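You operate a simulated robot arm through the tools that you are given. There is no shell and no other tool.

The job below is to be done with a simulated robot arm. You get a single attempt, and the scene is never put back.

JOB
Fit the green elbow in the violet earpiece and turn it along the arrow.
Fine: press the earpiece on the green rim pad first.

The check looks at the end state, three seconds after you hand in, the way a careful person would. Anything else that was tipped, shoved, dropped, spilled or broken makes it a failure.

ROBOT AND FRAMES
A 7-joint arm with a three-finger gripper, fixed in place. Base frame: the origin is on the floor under the middle of its stand, x ahead of it, y to its left, z up. Units: mm, rad, N and s.
It reaches about 1342 mm from its shoulder. Its first joint turns from -2.897 to 2.897 rad. Payload 2.69 kg.
Tool frame: the origin (TCP) lies between the finger pads and is the grasp point; the fingertips stand 30 mm ahead of it; z points along the fingers, y is the line along which they close. The gripper opens to 128 mm; its body begins 117 mm behind the TCP.
Orientation is that of the tool frame in the base frame, as a unit quaternion [x, y, z, w]. With the fingers straight down and closing along the base's y, the tool's x points along the base's -x, its y along +y and its z along -z.

CONTROLS
- The arm moves only by the tool apply_moves. Its argument "commands" is a list of rows, each a list of 7 numbers: the shift along the tool's x, y, z in mm, then the turn, a rotation vector about the tool's x, y, z in rad, then the finger opening in mm, from 0 to 128. In form: [[tx, ty, tz, rx, ry, rz, fingers], ...]. A call has 1 to 20 rows; each row is the pose to reach, as a shift and turn from the pose commanded when the call began, along the tool's axes at that moment. Each row takes 0.2 s and may step no farther than 50 mm and 0.15 rad from the row before; otherwise, or with a gripper value out of range, the whole call is refused. A pose out of reach is approached as far as the arm can. The call stops where the force on the tool passes 40 N (or 10 N more than at its start, if that is more) or the arm is blocked; 0.2 s more then pass. Each finger travels about 127 mm/s and halts on what it meets, pressing with about 38 N; the grip force reading is that of the motor and also rises with nothing between the fingers. The clock runs only during rows and for 0.2 s after the last one: add rows that repeat a pose to give the fingers time. It gives the time, the measured TCP pose, the force on the tool (base axes), the opening and the grip force at its end, in the units of the frame above (readings bear some noise), with the torque about the TCP (base axes, N m) and any sound that the robot's microphone picked up, and new pictures: "show" is both (left out), scene, wrist or none.
- Cameras (640 x 400 px; columns grow to the right, rows downward): "scene" is fixed at [227.7, -495.6, 1642]; the picture's right is [0.42, -0.91, 0.00], its down [-0.65, -0.30, -0.70] and it looks along [0.63, 0.29, -0.72] (base axes); focal length 335 px, centre (320, 200). "wrist" rides on the gripper at [58, 54, -131] in the tool frame; the picture's right is [-0.68, 0.74, 0.00], its down [-0.62, -0.57, -0.55] and it looks along [-0.40, -0.37, 0.84] (tool axes); focal length 234 px, centre (320, 200). There is no depth. A picture from a camera that has moved, and an enlarged one, comes with that camera's place and axes in the base frame and with its lens. The place of the scene camera against the robot may be out by one fixed shift of up to 12 mm in any direction.
- move_column(by): moves the trunk up (or, below 0, down) by that many mm; the arm rides with it, the base frame stays. It gives what a move gives, with no picture.
- close_up(camera, box): a new picture of the part [left, top, right, bottom] of that camera's present view, enlarged. The clock stands still meanwhile.
- finish_job(): hands the job in; it is judged then, once.

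Nothing tells you positions but the pictures and the camera data. Unless the task says otherwise, let go and move clear before handing in.

The tools are called after "Call:" by a JSON object that holds its "fn" and its "kwargs". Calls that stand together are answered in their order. apply_moves: Moves the arm, as the interface text tells. Its arguments: {"type":"object","properties":{"commands":{"type":"array","items":{"type":"array","items":{"type":"number"}}},"show":{"type":"string","enum":["both","scene","wrist","none"]}},"required":["commands"]} The other tools are called the same way: move_column (by) moves the trunk up or down; close_up (camera, box) takes an enlarged picture of a part of a camera's view; finish_job () hands the job in.

At the start:

```text
t: 0.0
ee_pos: [572.8, -5.6, 1205.6]
orientation: [0.001, 1.0, -0.001, 0.0]
contact_force: [-0.6, 0.4, 0.1]
wrist_torque: [0.0, 0.0, 0.01]
grip_width: 128.2
grasp_force: 0.0
trunk travel left (down, up): [-150.0, 200.0]
```

scene: 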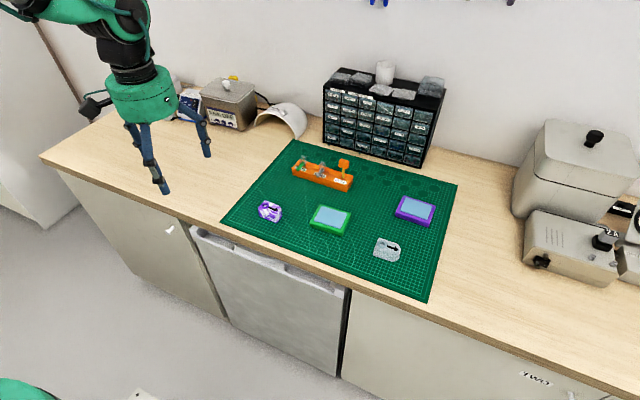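
wrist: 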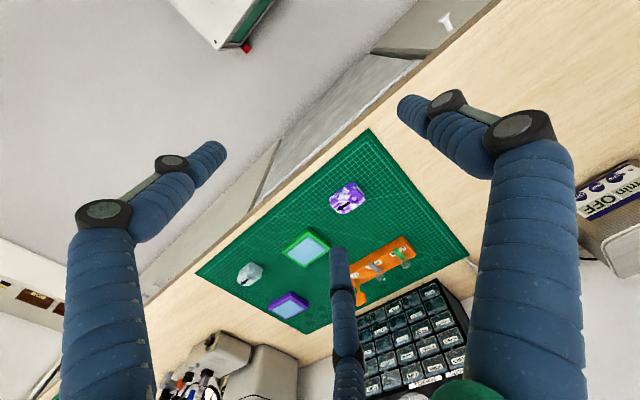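

I see a green mat with an orange rack holding small parts, a violet earpiece with an arrow, a grey one, and two pads (green rim, violet rim). I'll take enlarged views first to understand the details.

Call:
{"fn": "close_up", "kwargs": {"camera": "scene", "box": [240, 140, 360, 240]}}

Call:
{"fn": "close_up", "kwargs": {"camera": "scene", "box": [280, 145, 360, 195]}}

Call:
{"fn": "close_up", "kwargs": {"camera": "scene", "box": [245, 190, 295, 230]}}

Call:
{"fn": "close_up", "kwargs": {"camera": "scene", "box": [300, 180, 450, 270]}}

Call:
{"fn": "close_up", "kwargs": {"camera": "wrist", "box": [220, 150, 460, 330]}}

```text
4.00 times, centred on (300, 190) of scene
camera zoom: at [227.7, -495.6, 1642.0], right [0.42, -0.91, 0.0], down [-0.65, -0.3, -0.7], along [0.63, 0.29, -0.72], focal length 1341 px, centre (400, 240)
```

zoom: 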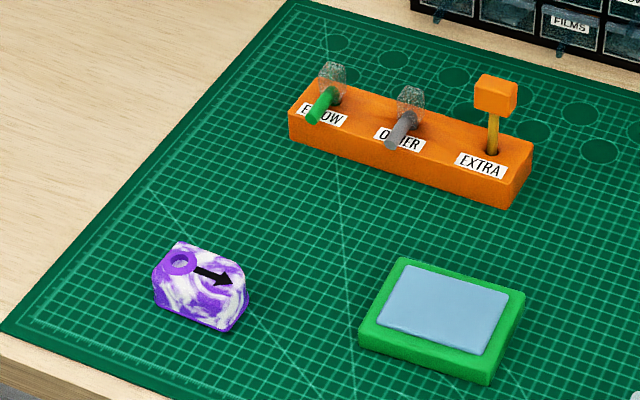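

```text
8.00 times, centred on (320, 170) of scene
camera zoom: at [227.7, -495.6, 1642.0], right [0.42, -0.91, 0.0], down [-0.65, -0.3, -0.7], along [0.63, 0.29, -0.72], focal length 2682 px, centre (320, 440)
```

zoom: 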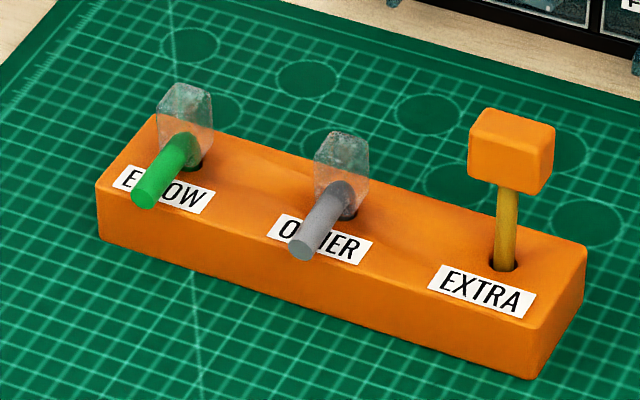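

```text
10.00 times, centred on (270, 210) of scene
camera zoom: at [227.7, -495.6, 1642.0], right [0.42, -0.91, 0.0], down [-0.65, -0.3, -0.7], along [0.63, 0.29, -0.72], focal length 3352 px, centre (820, 100)
```

zoom: 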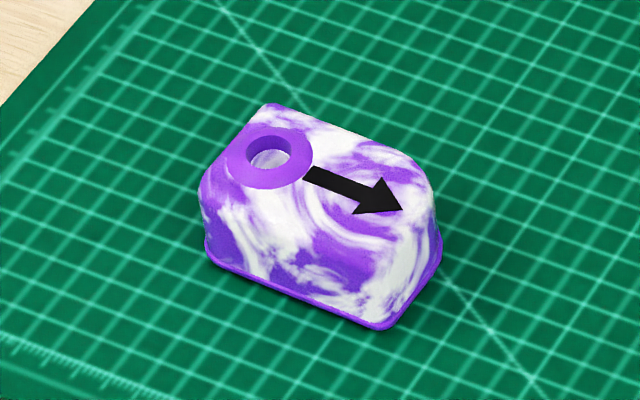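

```text
4.27 times, centred on (375, 225) of scene
camera zoom: at [227.7, -495.6, 1642.0], right [0.42, -0.91, 0.0], down [-0.65, -0.3, -0.7], along [0.63, 0.29, -0.72], focal length 1430 px, centre (85, 93)
```

zoom: 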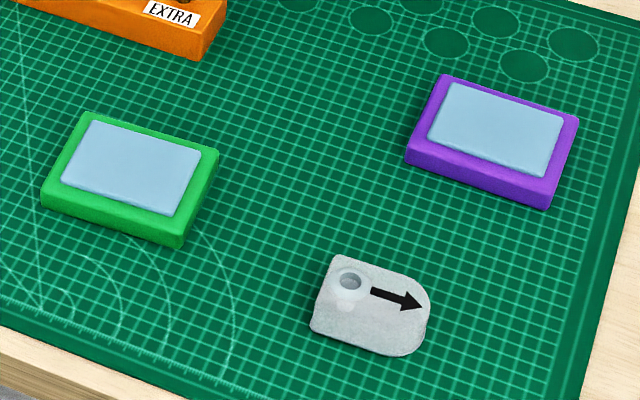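

```text
2.22 times, centred on (340, 240) of wrist
camera zoom: at [513.8, 48.3, 1337.7], right [0.68, 0.74, 0.0], down [0.62, -0.57, 0.55], along [0.4, -0.37, -0.84], focal length 520 px, centre (276, 111)
```

zoom: 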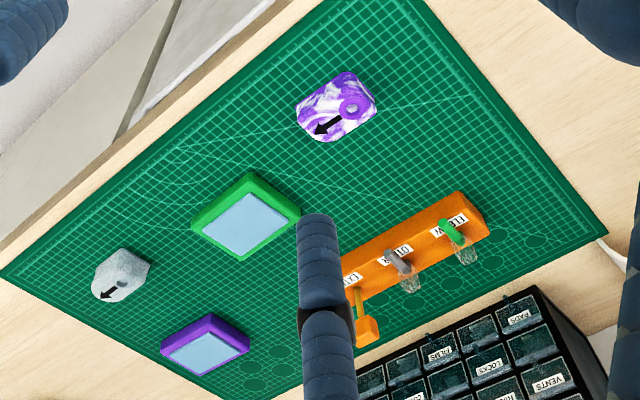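

The violet earpiece (ring socket and arrow on top) appears to be near x≈757, y≈-78, z≈930. The elbow sits in the left slot of the orange rack. I'll move the wrist camera nearer for better measurements, staying high.

Call:
{"fn": "apply_moves", "kwargs": {"commands": [[-33, -13, 20, 0, 0, 0, 128], [-66, -26, 40, 0, 0, 0, 128], [-100, -39, 60, 0, 0, 0, 128], [-133, -52, 80, 0, 0, 0, 128], [-167, -64, 100, 0, 0, 0, 128]]}}

```text
t: 1.2
ee_pos: [740.1, -70.3, 1104.6]
orientation: [0.0, 1.0, 0.0, 0.001]
contact_force: [-0.3, -0.2, 0.6]
wrist_torque: [-0.02, 0.0, 0.0]
grip_width: 128.0
grasp_force: 0.0
trunk travel left (down, up): [-150.0, 200.0]
camera wrist: at [682.2, -16.4, 1236.9], right [0.68, 0.74, 0.0], down [0.62, -0.57, 0.55], along [0.4, -0.37, -0.84], focal length 234 px, centre (320, 200)
```

scene: 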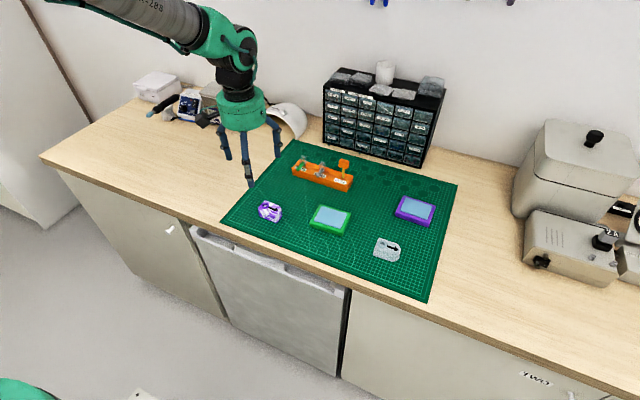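
wrist: 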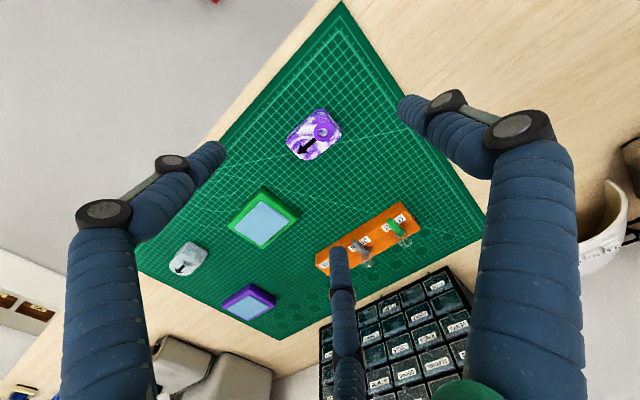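

The earpiece ring is around (748, -75, 940). I'll take detailed close-ups from this pose.

Call:
{"fn": "close_up", "kwargs": {"camera": "wrist", "box": [270, 95, 360, 175]}}

Call:
{"fn": "close_up", "kwargs": {"camera": "wrist", "box": [310, 190, 430, 290]}}

Call:
{"fn": "close_up", "kwargs": {"camera": "wrist", "box": [160, 170, 310, 330]}}

Call:
{"fn": "close_up", "kwargs": {"camera": "scene", "box": [200, 80, 320, 200]}}

```text
5.00 times, centred on (315, 135) of wrist
camera zoom: at [682.2, -16.4, 1236.9], right [0.68, 0.74, 0.0], down [0.62, -0.57, 0.55], along [0.4, -0.37, -0.84], focal length 1171 px, centre (345, 525)
```

zoom: 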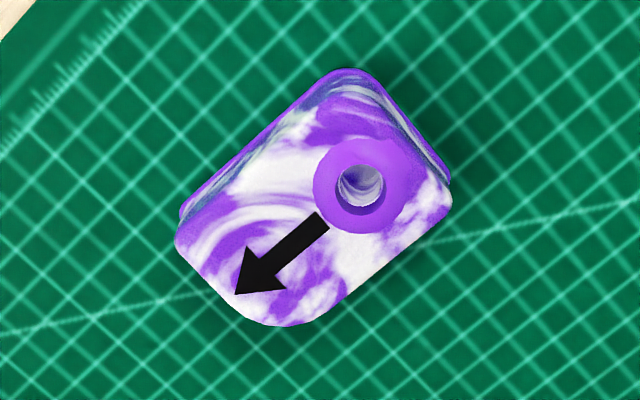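

```text
4.00 times, centred on (370, 240) of wrist
camera zoom: at [682.2, -16.4, 1236.9], right [0.68, 0.74, 0.0], down [0.62, -0.57, 0.55], along [0.4, -0.37, -0.84], focal length 937 px, centre (120, 40)
```

zoom: 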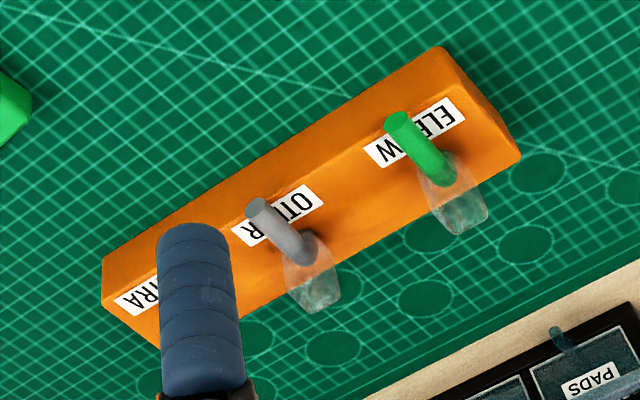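

```text
2.50 times, centred on (235, 250) of wrist
camera zoom: at [682.2, -16.4, 1236.9], right [0.68, 0.74, 0.0], down [0.62, -0.57, 0.55], along [0.4, -0.37, -0.84], focal length 585 px, centre (532, 75)
```

zoom: 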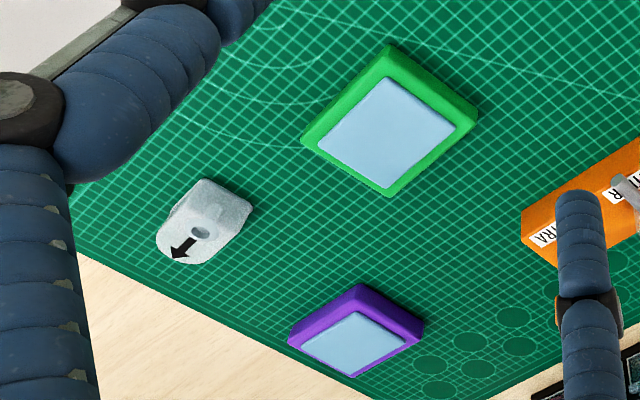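

```text
3.33 times, centred on (260, 140) of scene
camera zoom: at [227.7, -495.6, 1642.0], right [0.42, -0.91, 0.0], down [-0.65, -0.3, -0.7], along [0.63, 0.29, -0.72], focal length 1117 px, centre (520, 400)
```

zoom: 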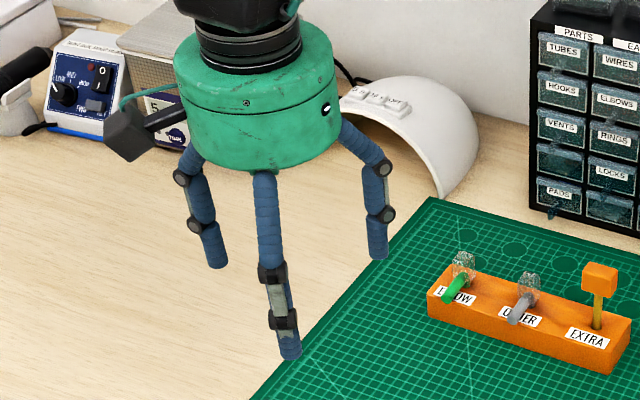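

The arrow points almost exactly along base -y, and the earpiece is about 42 mm wide in x and 68 mm long in y. Next I'll learn how the fingers close in free air, high above everything.

Call:
{"fn": "apply_moves", "kwargs": {"commands": [[0, 0, 0, 0, 0, 0, 40], [0, 0, 0, 0, 0, 0, 40], [0, 0, 0, 0, 0, 0, 40], [0, 0, 0, 0, 0, 0, 40], [0, 0, 0, 0, 0, 0, 40]]}}

Call:
{"fn": "close_up", "kwargs": {"camera": "scene", "box": [200, 80, 320, 200]}}

```text
t: 2.4
ee_pos: [739.5, -69.1, 1105.0]
orientation: [0.0, 1.0, 0.0, 0.0]
contact_force: [0.9, 0.1, 0.0]
wrist_torque: [0.01, 0.0, 0.04]
grip_width: 40.0
grasp_force: 0.1
trunk travel left (down, up): [-150.0, 200.0]
camera wrist: at [681.8, -16.1, 1237.2], right [0.68, 0.74, 0.0], down [0.62, -0.57, 0.55], along [0.4, -0.37, -0.84], focal length 234 px, centre (320, 200)
```

scene: 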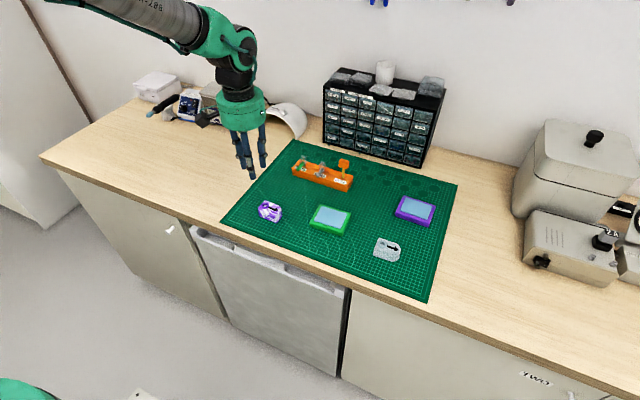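
wrist: 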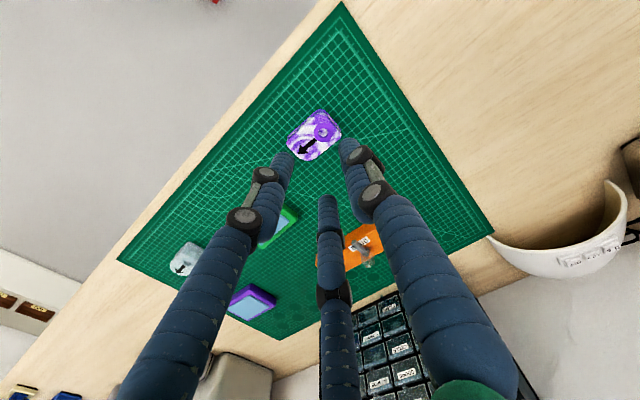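

```text
3.33 times, centred on (260, 140) of scene
camera zoom: at [227.7, -495.6, 1642.0], right [0.42, -0.91, 0.0], down [-0.65, -0.3, -0.7], along [0.63, 0.29, -0.72], focal length 1117 px, centre (520, 400)
```

zoom: 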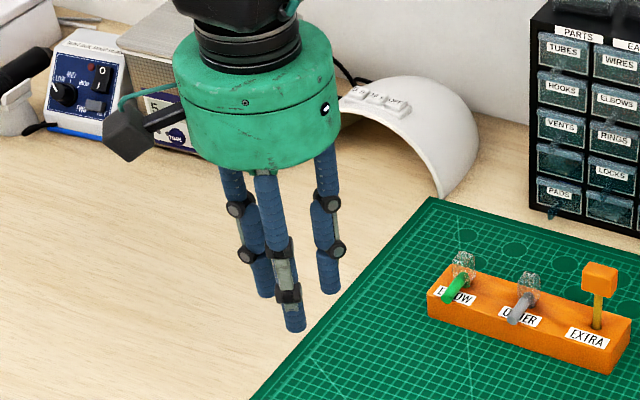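

The fingers close radially like a three-jaw chuck, with one finger at tool +y. I'll reopen and come lower over the earpiece to measure it better.

Call:
{"fn": "apply_moves", "kwargs": {"commands": [[-6, -7, 40, 0, 0, 0, 100], [-11.5, -13.5, 80, 0, 0, 0, 120], [-11.5, -13.5, 80, 0, 0, 0, 120]], "show": "wrist"}}

Call:
{"fn": "close_up", "kwargs": {"camera": "wrist", "box": [240, 80, 400, 180]}}

Call:
{"fn": "close_up", "kwargs": {"camera": "scene", "box": [240, 150, 320, 230]}}

```text
t: 3.2
ee_pos: [751.7, -84.3, 1022.8]
orientation: [0.0, 1.0, 0.0, 0.0]
contact_force: [0.2, 0.0, -0.3]
wrist_torque: [0.02, 0.05, -0.02]
grip_width: 119.9
grasp_force: 0.1
trunk travel left (down, up): [-150.0, 200.0]
camera wrist: at [693.0, -30.4, 1156.0], right [0.68, 0.74, 0.0], down [0.62, -0.57, 0.55], along [0.4, -0.37, -0.84], focal length 234 px, centre (320, 200)
```

wrist: 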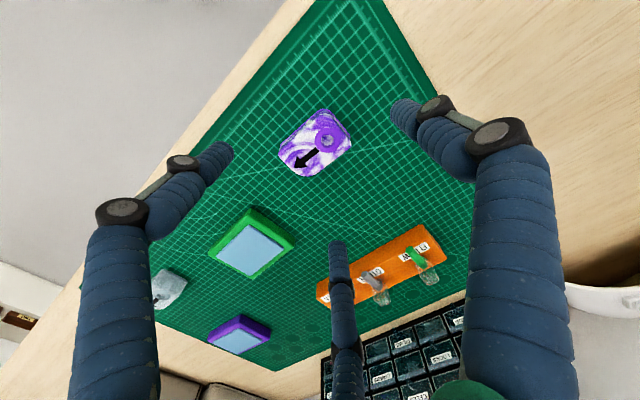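

```text
4.00 times, centred on (320, 130) of wrist
camera zoom: at [693.0, -30.4, 1156.0], right [0.68, 0.74, 0.0], down [0.62, -0.57, 0.55], along [0.4, -0.37, -0.84], focal length 937 px, centre (320, 480)
```

zoom: 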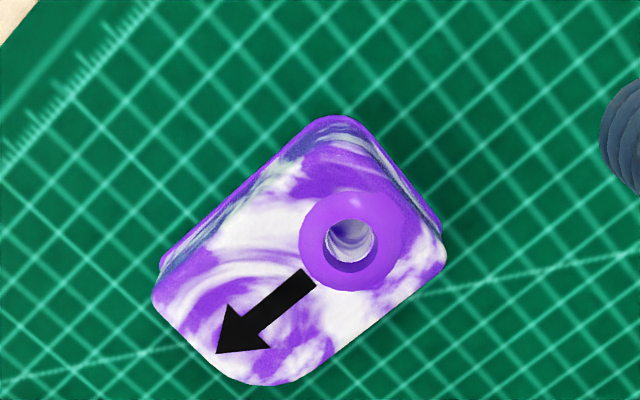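

```text
5.00 times, centred on (280, 190) of scene
camera zoom: at [227.7, -495.6, 1642.0], right [0.42, -0.91, 0.0], down [-0.65, -0.3, -0.7], along [0.63, 0.29, -0.72], focal length 1676 px, centre (520, 250)
```

zoom: 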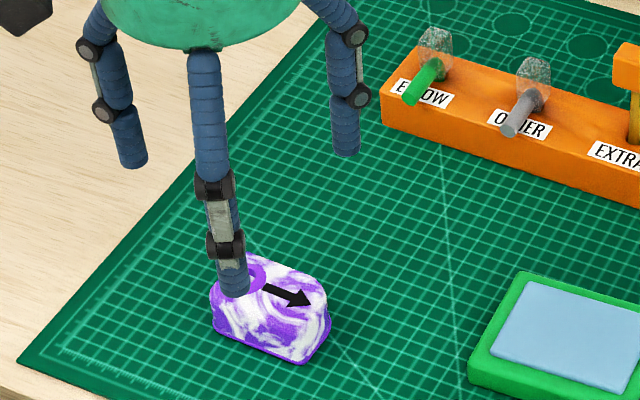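

The earpiece body spans x≈730–772, y≈-60 to -122, and the mat is at z≈906. I'll descend with the open fingers around it, tips staying just above the base flange.

Call:
{"fn": "apply_moves", "kwargs": {"commands": [[0, -1, 30, 0, 0, 0, 110], [0, -2, 55, 0, 0, 0, 100], [0, -2, 70, 0, 0, 0, 90], [0, -2, 80, 0, 0, 0, 80], [0, -2, 80, 0, 0, 0, 80]]}}

Call:
{"fn": "close_up", "kwargs": {"camera": "wrist", "box": [200, 80, 480, 255]}}

Call:
{"fn": "close_up", "kwargs": {"camera": "scene", "box": [230, 160, 310, 240]}}

```text
t: 4.4
ee_pos: [750.7, -85.9, 944.4]
orientation: [0.0, 1.0, 0.0, 0.001]
contact_force: [0.4, 0.1, -0.5]
wrist_torque: [-0.01, 0.0, -0.02]
grip_width: 80.0
grasp_force: 0.0
trunk travel left (down, up): [-150.0, 200.0]
camera wrist: at [692.5, -31.8, 1077.1], right [0.68, 0.74, 0.0], down [0.62, -0.57, 0.55], along [0.4, -0.37, -0.84], focal length 234 px, centre (320, 200)
```

scene: 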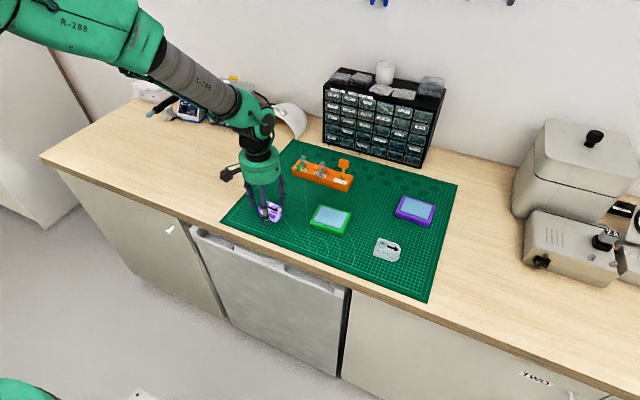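
wrist: 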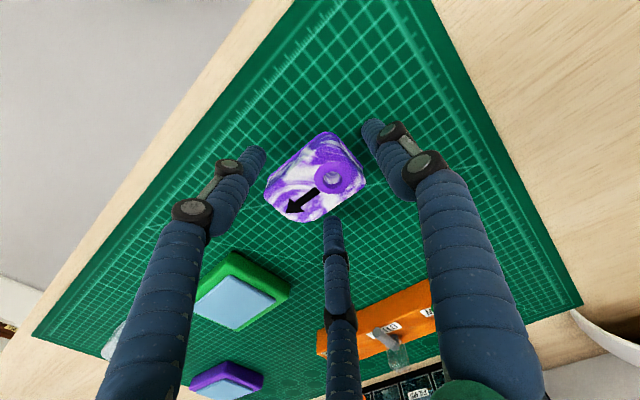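

```text
2.29 times, centred on (340, 168) of wrist
camera zoom: at [692.5, -31.8, 1077.1], right [0.68, 0.74, 0.0], down [0.62, -0.57, 0.55], along [0.4, -0.37, -0.84], focal length 535 px, centre (274, 274)
```

zoom: 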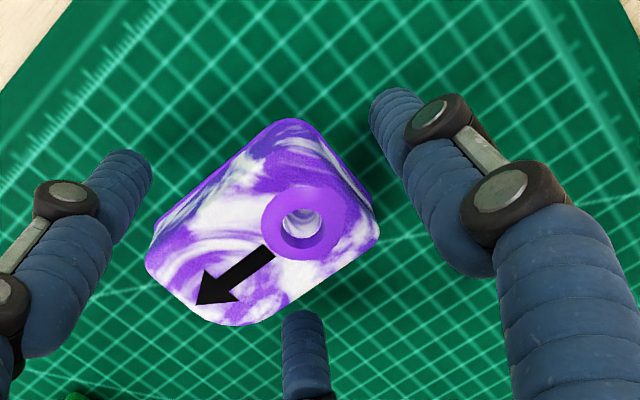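

```text
5.00 times, centred on (270, 200) of scene
camera zoom: at [227.7, -495.6, 1642.0], right [0.42, -0.91, 0.0], down [-0.65, -0.3, -0.7], along [0.63, 0.29, -0.72], focal length 1676 px, centre (570, 200)
```

zoom: 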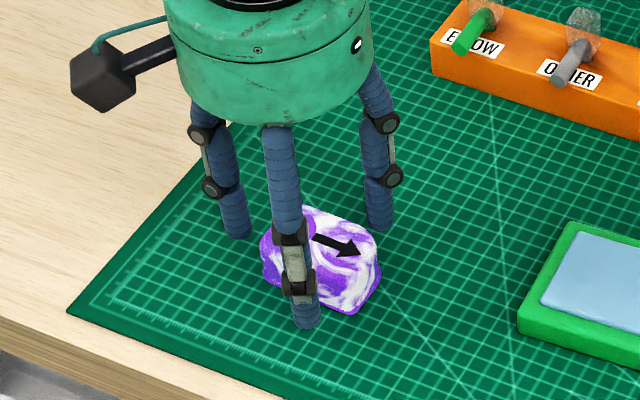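

The fingers are well placed around the earpiece body. I'll close gently in steps and watch it settle.

Call:
{"fn": "apply_moves", "kwargs": {"commands": [[0, 0, 1, 0, 0, 0, 64], [0, 0, 1, 0, 0, 0, 56], [0, 0, 1, 0, 0, 0, 52], [0, 0, 1, 0, 0, 0, 48], [0, 0, 1, 0, 0, 0, 44], [0, 0, 1, 0, 0, 0, 44]]}}

Call:
{"fn": "close_up", "kwargs": {"camera": "wrist", "box": [200, 80, 480, 255]}}

Call:
{"fn": "close_up", "kwargs": {"camera": "scene", "box": [230, 160, 310, 240]}}

```text
t: 5.8
ee_pos: [751.4, -86.1, 943.7]
orientation: [0.001, 1.0, 0.0, 0.0]
contact_force: [0.6, 0.4, 0.5]
wrist_torque: [-0.01, -0.04, 0.0]
grip_width: 52.4
grasp_force: 6.2
trunk travel left (down, up): [-150.0, 200.0]
camera wrist: at [692.2, -31.9, 1076.2], right [0.68, 0.74, 0.0], down [0.62, -0.57, 0.55], along [0.4, -0.37, -0.84], focal length 234 px, centre (320, 200)
```

scene: 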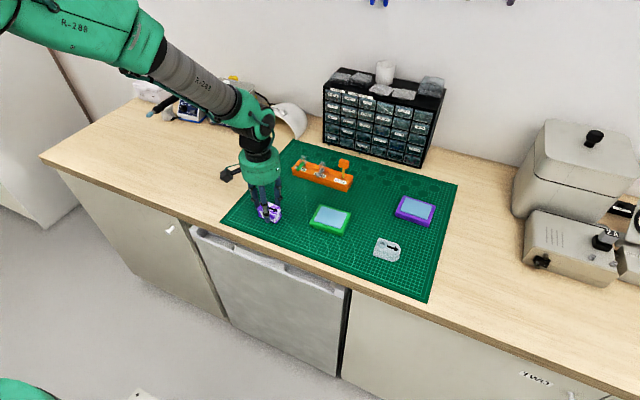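
wrist: 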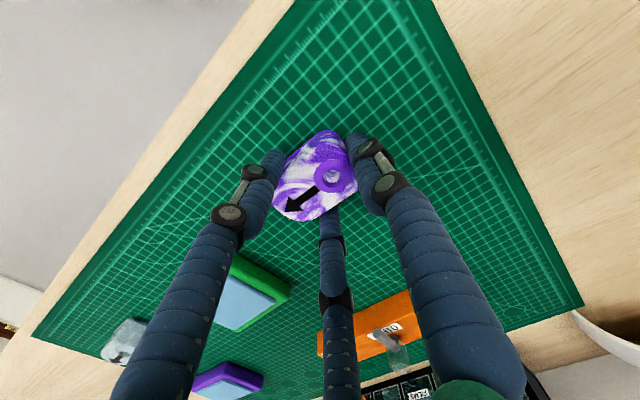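

```text
2.29 times, centred on (340, 168) of wrist
camera zoom: at [692.2, -31.9, 1076.2], right [0.68, 0.74, 0.0], down [0.62, -0.57, 0.55], along [0.4, -0.37, -0.84], focal length 535 px, centre (274, 274)
```

zoom: 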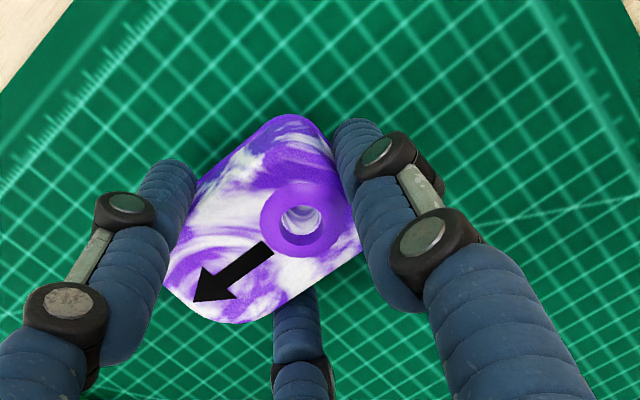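

```text
5.00 times, centred on (270, 200) of scene
camera zoom: at [227.7, -495.6, 1642.0], right [0.42, -0.91, 0.0], down [-0.65, -0.3, -0.7], along [0.63, 0.29, -0.72], focal length 1676 px, centre (570, 200)
```

zoom: 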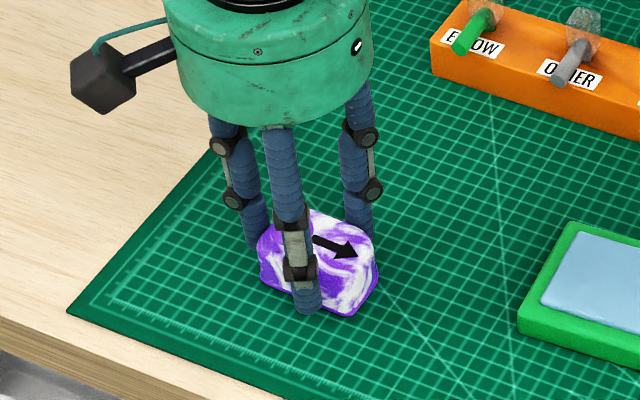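

All fingers are contacting with a width of 52 mm and a light grip. I'll tighten and lift a little, checking for slip.

Call:
{"fn": "apply_moves", "kwargs": {"commands": [[0, 0, 0, 0, 0, 0, 38], [0, 0, 0, 0, 0, 0, 32], [0, 0, 0, 0, 0, 0, 32], [0, 0, -5, 0, 0, 0, 32], [0, 0, -15, 0, 0, 0, 32], [0, 0, -15, 0, 0, 0, 32]]}}

Call:
{"fn": "close_up", "kwargs": {"camera": "wrist", "box": [200, 80, 480, 255]}}

Call:
{"fn": "close_up", "kwargs": {"camera": "scene", "box": [230, 160, 310, 240]}}

```text
t: 7.2
ee_pos: [749.9, -85.8, 959.1]
orientation: [-0.001, 1.0, 0.0, 0.0]
contact_force: [0.1, -0.2, -0.8]
wrist_torque: [0.0, -0.04, -0.04]
grip_width: 51.6
grasp_force: 38.2
trunk travel left (down, up): [-150.0, 200.0]
camera wrist: at [691.6, -31.6, 1091.3], right [0.68, 0.74, 0.0], down [0.62, -0.57, 0.55], along [0.4, -0.37, -0.84], focal length 234 px, centre (320, 200)
```

scene: 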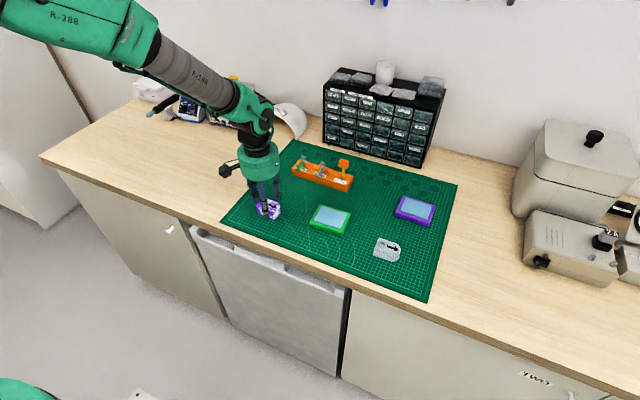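
wrist: 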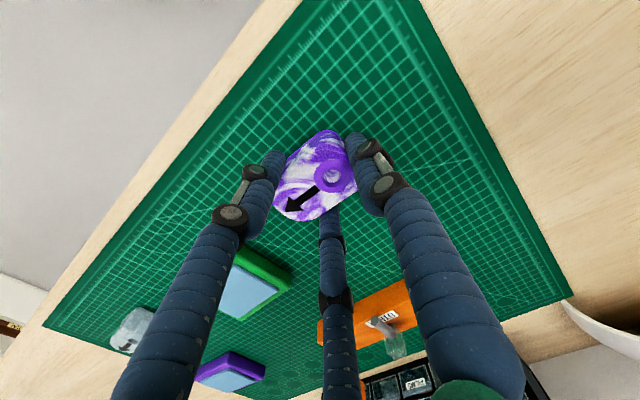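

```text
2.29 times, centred on (340, 168) of wrist
camera zoom: at [691.6, -31.6, 1091.3], right [0.68, 0.74, 0.0], down [0.62, -0.57, 0.55], along [0.4, -0.37, -0.84], focal length 535 px, centre (274, 274)
```

zoom: 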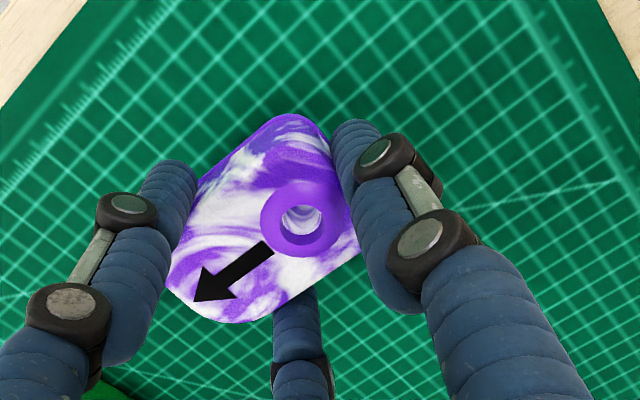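

```text
5.00 times, centred on (270, 200) of scene
camera zoom: at [227.7, -495.6, 1642.0], right [0.42, -0.91, 0.0], down [-0.65, -0.3, -0.7], along [0.63, 0.29, -0.72], focal length 1676 px, centre (570, 200)
```

zoom: 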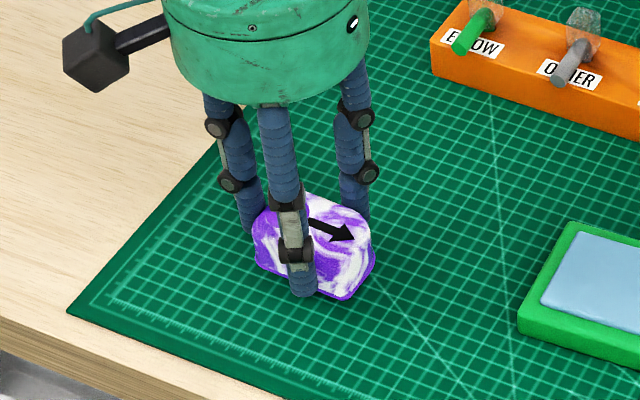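

The earpiece lifted cleanly and moves rigidly with the gripper. Next I'll raise it and go to a viewpoint where the wrist camera looks straight down on the green-rimmed pad to measure it.

Call:
{"fn": "apply_moves", "kwargs": {"commands": [[0, 0, -40, 0, 0, 0, 32], [0, 0, -80, 0, 0, 0, 32], [-18, -38, -82, 0, 0, 0, 32], [-36, -77, -82, 0, 0, 0, 32], [-55, -116, -82, 0, 0, 0, 32], [-73, -154, -82, 0, 0, 0, 32], [-92, -193, -82, 0, 0, 0, 32], [-110, -231, -82, 0, 0, 0, 32], [-110, -231, -82, 0, 0, 0, 32]]}}

Call:
{"fn": "close_up", "kwargs": {"camera": "wrist", "box": [200, 0, 440, 150]}}

Call:
{"fn": "close_up", "kwargs": {"camera": "wrist", "box": [230, 90, 420, 240]}}

Call:
{"fn": "close_up", "kwargs": {"camera": "scene", "box": [290, 180, 390, 250]}}

```text
t: 9.2
ee_pos: [859.4, -318.2, 1041.6]
orientation: [0.0, 1.0, 0.0, 0.0]
contact_force: [0.5, -0.3, -0.9]
wrist_torque: [0.07, 0.01, -0.01]
grip_width: 51.5
grasp_force: 38.0
trunk travel left (down, up): [-150.0, 200.0]
camera wrist: at [801.1, -262.6, 1173.8], right [0.68, 0.74, 0.0], down [0.62, -0.57, 0.55], along [0.4, -0.37, -0.84], focal length 234 px, centre (320, 200)
```

scene: 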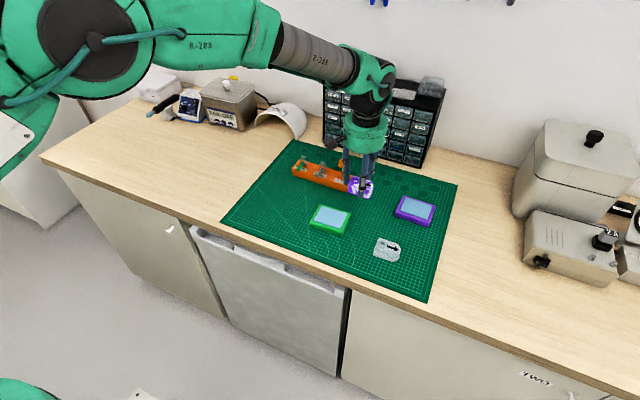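
wrist: 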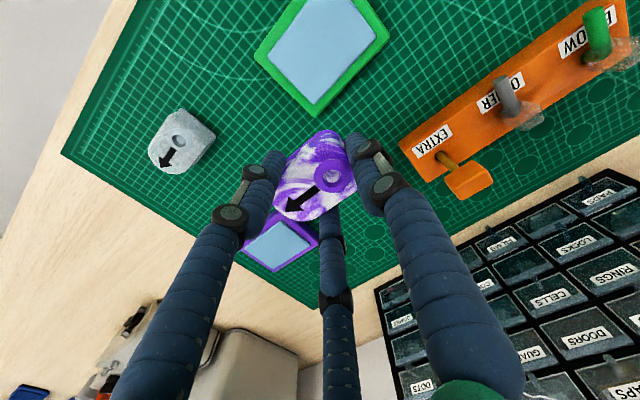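

```text
2.67 times, centred on (320, 75) of wrist
camera zoom: at [801.1, -262.6, 1173.8], right [0.68, 0.74, 0.0], down [0.62, -0.57, 0.55], along [0.4, -0.37, -0.84], focal length 624 px, centre (320, 533)
```

zoom: 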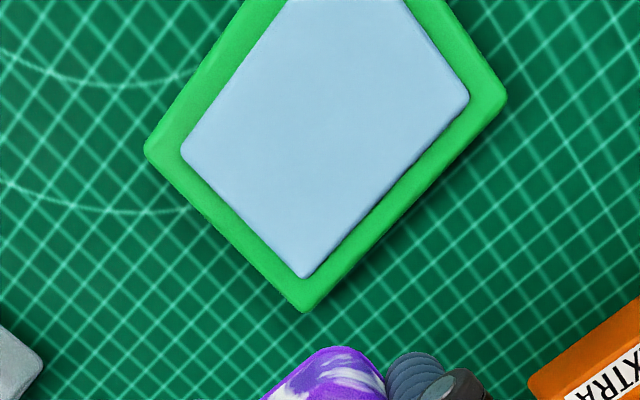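

```text
2.67 times, centred on (325, 165) of wrist
camera zoom: at [801.1, -262.6, 1173.8], right [0.68, 0.74, 0.0], down [0.62, -0.57, 0.55], along [0.4, -0.37, -0.84], focal length 624 px, centre (307, 293)
```

zoom: 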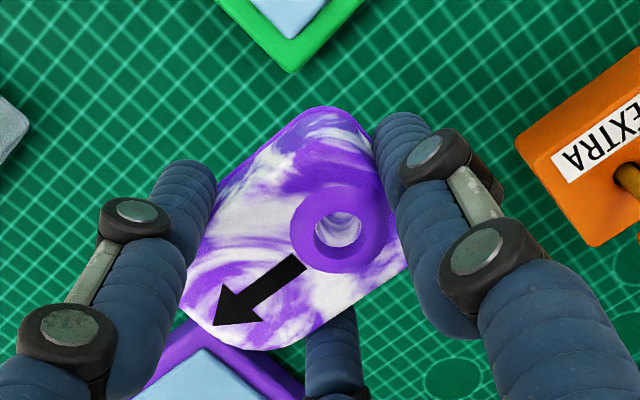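

```text
5.71 times, centred on (340, 215) of scene
camera zoom: at [227.7, -495.6, 1642.0], right [0.42, -0.91, 0.0], down [-0.65, -0.3, -0.7], along [0.63, 0.29, -0.72], focal length 1915 px, centre (206, 114)
```

zoom: 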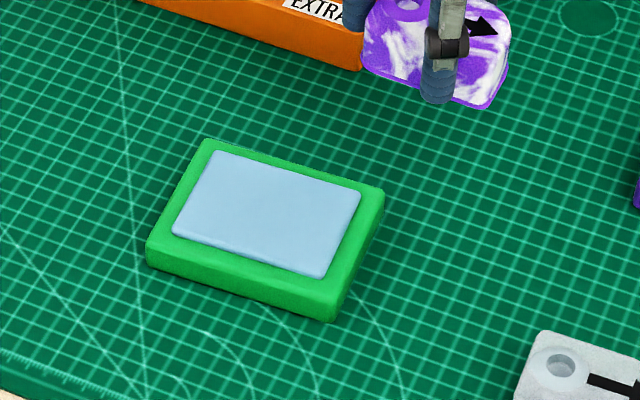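

The pad's blue surface is centred near (801, -261), with its top at z≈922 and turned about 3°. The earpiece fits inside it in its present orientation, so I'll move over it and come down toward contact.

Call:
{"fn": "apply_moves", "kwargs": {"commands": [[20, 20, 0, 0, 0, 0, 32], [40, 40, 0, 0, 0, 0, 32], [58.5, 61, 10, 0, 0, 0, 32], [58.5, 61, 40, 0, 0, 0, 32], [58.5, 61, 60, 0, 0, 0, 32], [58.5, 61, 72, 0, 0, 0, 32], [58.5, 61, 72, 0, 0, 0, 32]]}}

Call:
{"fn": "close_up", "kwargs": {"camera": "wrist", "box": [230, 90, 420, 240]}}

Call:
{"fn": "close_up", "kwargs": {"camera": "scene", "box": [290, 180, 390, 250]}}

```text
t: 10.8
ee_pos: [802.1, -255.9, 968.7]
orientation: [0.0, 1.0, -0.001, 0.001]
contact_force: [0.3, -0.4, -1.0]
wrist_torque: [-0.01, 0.01, -0.02]
grip_width: 51.2
grasp_force: 38.0
trunk travel left (down, up): [-150.0, 200.0]
camera wrist: at [743.9, -201.5, 1101.4], right [0.68, 0.74, 0.0], down [0.62, -0.57, 0.55], along [0.4, -0.37, -0.84], focal length 234 px, centre (320, 200)
```

scene: 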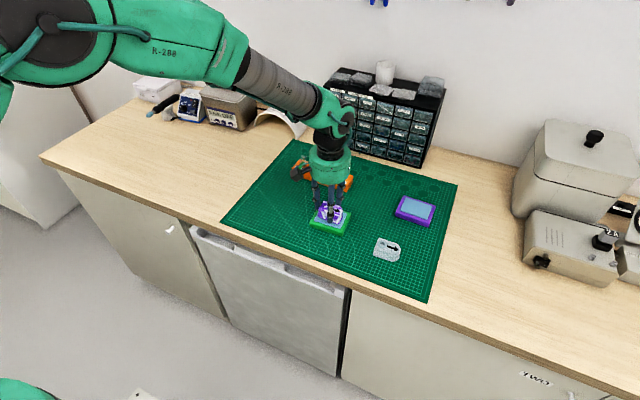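
wrist: 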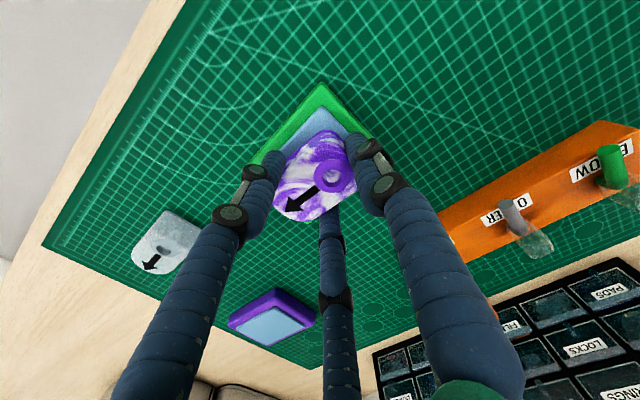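

```text
2.67 times, centred on (325, 165) of wrist
camera zoom: at [743.9, -201.5, 1101.4], right [0.68, 0.74, 0.0], down [0.62, -0.57, 0.55], along [0.4, -0.37, -0.84], focal length 624 px, centre (307, 293)
```

zoom: 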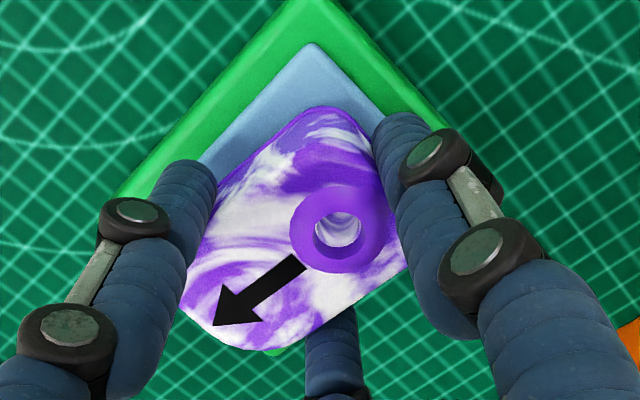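

```text
5.71 times, centred on (340, 215) of scene
camera zoom: at [227.7, -495.6, 1642.0], right [0.42, -0.91, 0.0], down [-0.65, -0.3, -0.7], along [0.63, 0.29, -0.72], focal length 1915 px, centre (206, 114)
```

zoom: 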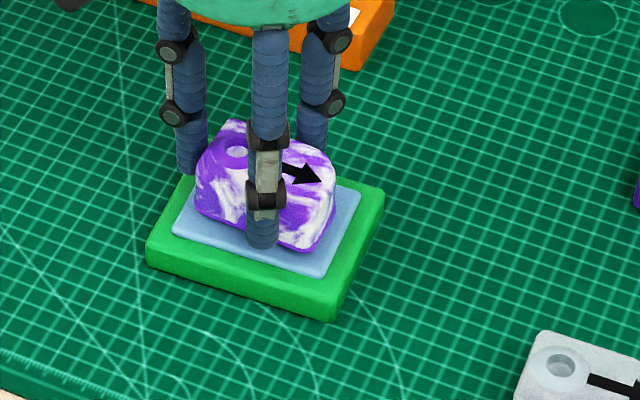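

The earpiece is over the blue pad with good margins. I'll lower in small steps and watch the force.

Call:
{"fn": "apply_moves", "kwargs": {"commands": [[0, 0, 2, 0, 0, 0, 32], [0, 0, 4, 0, 0, 0, 32], [0, 0, 4, 0, 0, 0, 32]], "show": "none"}}

Call:
{"fn": "apply_moves", "kwargs": {"commands": [[0, 0, 1, 0, 0, 0, 32], [0, 0, 2, 0, 0, 0, 32], [0, 0, 2, 0, 0, 0, 32]], "show": "none"}}

```text
t: 11.6
ee_pos: [803.9, -254.9, 968.3]
orientation: [0.0, 1.0, -0.001, 0.002]
contact_force: [-5.4, 1.7, 23.0]
wrist_torque: [0.16, 0.35, -0.09]
grip_width: 51.2
grasp_force: 38.0
trunk travel left (down, up): [-150.0, 200.0]
```

```text
t: 12.4
ee_pos: [802.6, -256.3, 966.4]
orientation: [0.001, 1.0, 0.0, 0.002]
contact_force: [2.3, 2.9, 33.4]
wrist_torque: [-0.41, 0.02, -0.06]
grip_width: 51.3
grasp_force: 37.8
trunk travel left (down, up): [-150.0, 200.0]
```

The force reached 33 N upward, so the earpiece is now pressed on the pad. I'll check by picture that it's flat and really the earpiece that's touching.

Call:
{"fn": "apply_moves", "kwargs": {"commands": [[0, 0, 0, 0, 0, 0, 32], [0, 0, 0, 0, 0, 0, 32], [0, 0, 0, 0, 0, 0, 32]]}}

Call:
{"fn": "close_up", "kwargs": {"camera": "wrist", "box": [230, 90, 420, 240]}}

Call:
{"fn": "close_up", "kwargs": {"camera": "scene", "box": [300, 185, 370, 235]}}

```text
t: 13.2
ee_pos: [803.1, -255.6, 965.0]
orientation: [-0.001, 1.0, -0.001, 0.002]
contact_force: [10.9, 0.7, 33.9]
wrist_torque: [-0.51, -0.34, 0.09]
grip_width: 51.2
grasp_force: 37.9
trunk travel left (down, up): [-150.0, 200.0]
camera wrist: at [743.4, -201.1, 1097.1], right [0.68, 0.74, 0.0], down [0.61, -0.57, 0.55], along [0.41, -0.37, -0.83], focal length 234 px, centre (320, 200)
```

scene: 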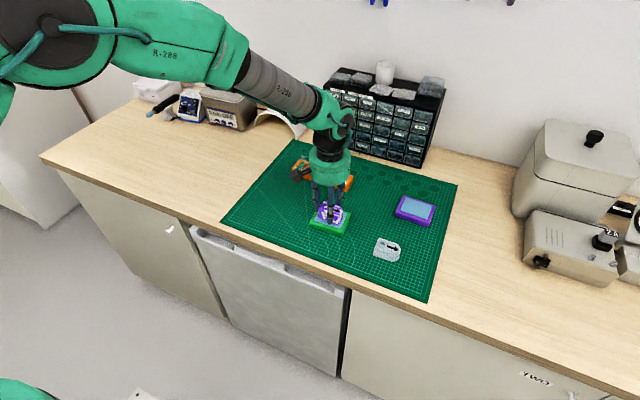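
wrist: 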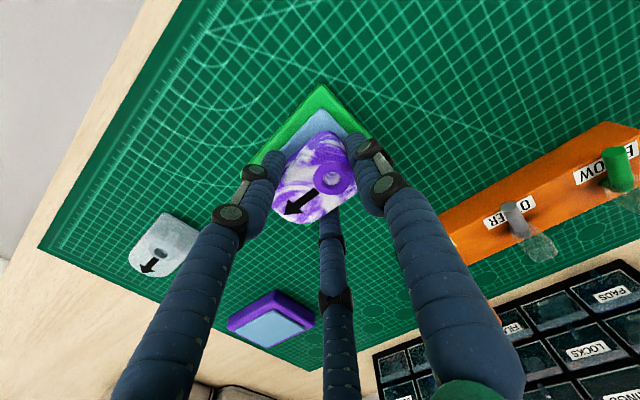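

```text
2.67 times, centred on (325, 165) of wrist
camera zoom: at [743.4, -201.1, 1097.1], right [0.68, 0.74, 0.0], down [0.61, -0.57, 0.55], along [0.41, -0.37, -0.83], focal length 624 px, centre (307, 293)
```

zoom: 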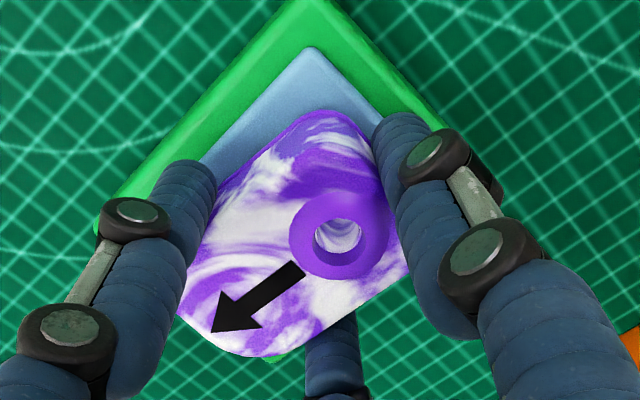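

```text
8.00 times, centred on (335, 210) of scene
camera zoom: at [227.7, -495.6, 1642.0], right [0.42, -0.91, 0.0], down [-0.65, -0.3, -0.7], along [0.63, 0.29, -0.72], focal length 2682 px, centre (200, 120)
```

zoom: 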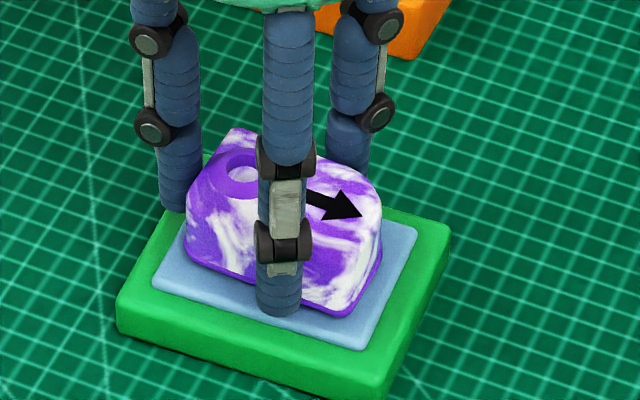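

The earpiece sits flat on the blue pad and has been pressed at about 34 N for over a second. I'll ease the load, open the fingers and rise clear.

Call:
{"fn": "apply_moves", "kwargs": {"commands": [[0, 0, -1, 0, 0, 0, 32], [0, 0, -2, 0, 0, 0, 32], [0, 0, -2, 0, 0, 0, 32]], "show": "none"}}

```text
t: 14.0
ee_pos: [802.7, -254.6, 966.8]
orientation: [0.0, 1.0, 0.0, 0.0]
contact_force: [18.2, -2.3, 21.7]
wrist_torque: [-0.48, -0.65, 0.16]
grip_width: 51.2
grasp_force: 38.4
trunk travel left (down, up): [-150.0, 200.0]
```

A sideways force of 18 N remains, so I'll shift slightly along +x and up to relax it before opening.

Call:
{"fn": "apply_moves", "kwargs": {"commands": [[-1.0, 0, -0.5, 0, 0, 0, 32], [-1.5, 0, -1, 0, 0, 0, 32], [-1.5, 0, -1, 0, 0, 0, 32]], "show": "none"}}

```text
t: 14.8
ee_pos: [802.8, -255.3, 965.6]
orientation: [0.0, 1.0, 0.0, 0.0]
contact_force: [6.5, -3.2, 9.8]
wrist_torque: [-0.43, -0.31, 0.04]
grip_width: 51.1
grasp_force: 38.3
trunk travel left (down, up): [-150.0, 200.0]
```

Forces are falling well; one more small relaxation and then I'll open slowly.

Call:
{"fn": "apply_moves", "kwargs": {"commands": [[-0.7, -0.3, -0.5, 0, 0, 0, 32], [-0.7, -0.3, -0.7, 0, 0, 0, 44], [-0.7, -0.3, -0.7, 0, 0, 0, 50], [-0.7, -0.3, -0.7, 0, 0, 0, 54], [-0.7, -0.3, -0.7, 0, 0, 0, 60], [-0.7, -0.3, -0.7, 0, 0, 0, 72], [-0.7, -0.3, -0.7, 0, 0, 0, 84], [-0.7, -0.3, -0.7, 0, 0, 0, 84]]}}

Call:
{"fn": "close_up", "kwargs": {"camera": "wrist", "box": [230, 90, 420, 240]}}

Call:
{"fn": "close_up", "kwargs": {"camera": "scene", "box": [300, 185, 370, 235]}}

```text
t: 16.6
ee_pos: [804.3, -256.3, 965.6]
orientation: [0.0, 1.0, 0.0, 0.0]
contact_force: [0.4, -1.1, -0.7]
wrist_torque: [-0.02, -0.01, -0.02]
grip_width: 84.0
grasp_force: 0.0
trunk travel left (down, up): [-150.0, 200.0]
camera wrist: at [745.9, -201.8, 1099.0], right [0.68, 0.74, 0.0], down [0.62, -0.57, 0.55], along [0.4, -0.37, -0.84], focal length 234 px, centre (320, 200)
```

scene: 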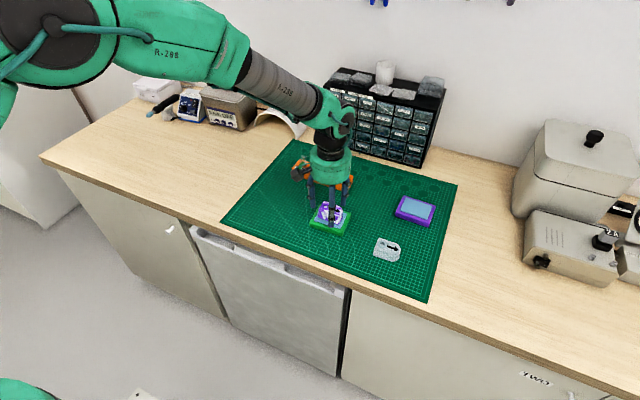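
wrist: 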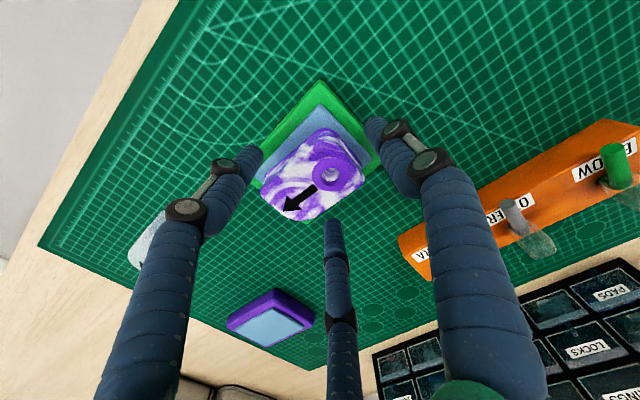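

```text
2.67 times, centred on (325, 165) of wrist
camera zoom: at [745.9, -201.8, 1099.0], right [0.68, 0.74, 0.0], down [0.62, -0.57, 0.55], along [0.4, -0.37, -0.84], focal length 624 px, centre (307, 293)
```

zoom: 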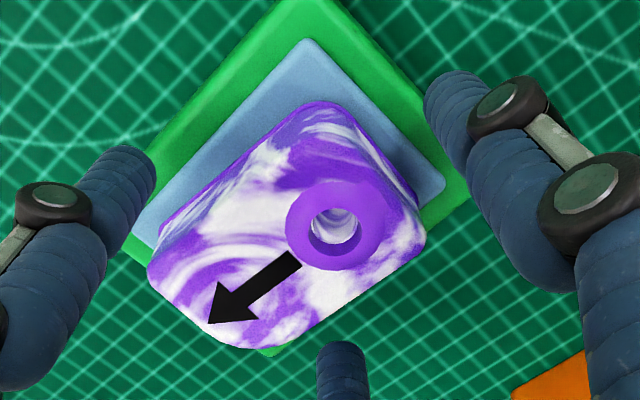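

```text
8.00 times, centred on (335, 210) of scene
camera zoom: at [227.7, -495.6, 1642.0], right [0.42, -0.91, 0.0], down [-0.65, -0.3, -0.7], along [0.63, 0.29, -0.72], focal length 2682 px, centre (200, 120)
```

zoom: 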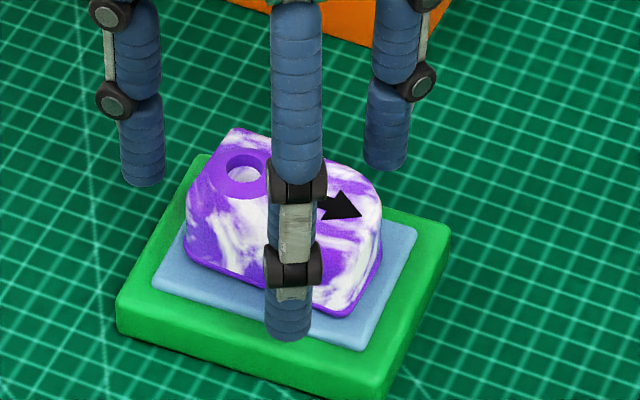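

The earpiece stands free on the pad. I'll rise straight up and take views to locate its hole accurately.

Call:
{"fn": "apply_moves", "kwargs": {"commands": [[0, 0, -30, 0, 0, 0, 84], [0, 0, -70, 0, 0, 0, 84], [0, 0, -70, 0, 0, 0, 84], [0, 0, -70, 0, 0, 0, 84]], "show": "wrist"}}

Call:
{"fn": "close_up", "kwargs": {"camera": "wrist", "box": [260, 90, 400, 178]}}

Call:
{"fn": "close_up", "kwargs": {"camera": "scene", "box": [300, 185, 370, 235]}}

```text
t: 17.6
ee_pos: [803.8, -257.5, 1036.5]
orientation: [0.0, 1.0, 0.0, 0.0]
contact_force: [0.5, 0.1, -0.3]
wrist_torque: [0.03, 0.0, 0.01]
grip_width: 84.0
grasp_force: 0.1
trunk travel left (down, up): [-150.0, 200.0]
camera wrist: at [745.4, -201.7, 1168.6], right [0.68, 0.74, 0.0], down [0.62, -0.57, 0.55], along [0.4, -0.37, -0.84], focal length 234 px, centre (320, 200)
```

wrist: 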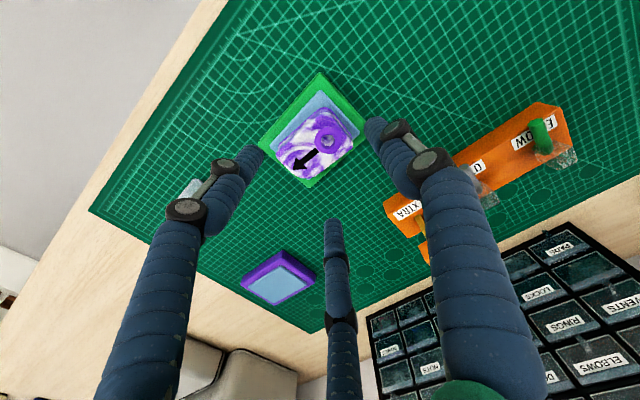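

```text
4.55 times, centred on (330, 134) of wrist
camera zoom: at [745.4, -201.7, 1168.6], right [0.68, 0.74, 0.0], down [0.62, -0.57, 0.55], along [0.4, -0.37, -0.84], focal length 1064 px, centre (274, 500)
```

zoom: 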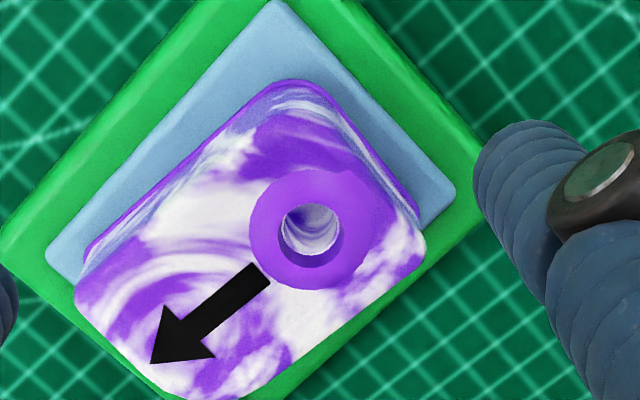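

```text
8.00 times, centred on (335, 210) of scene
camera zoom: at [227.7, -495.6, 1642.0], right [0.42, -0.91, 0.0], down [-0.65, -0.3, -0.7], along [0.63, 0.29, -0.72], focal length 2682 px, centre (200, 120)
```

zoom: 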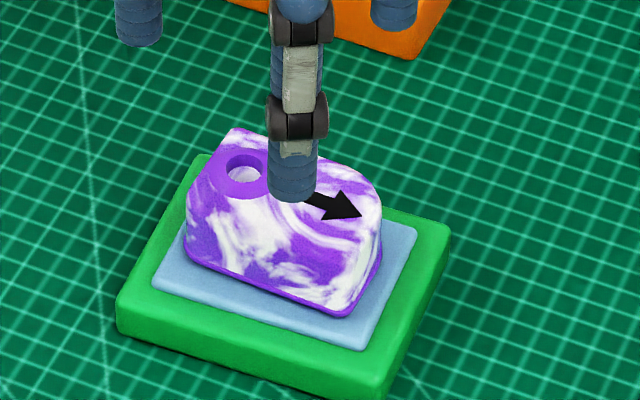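

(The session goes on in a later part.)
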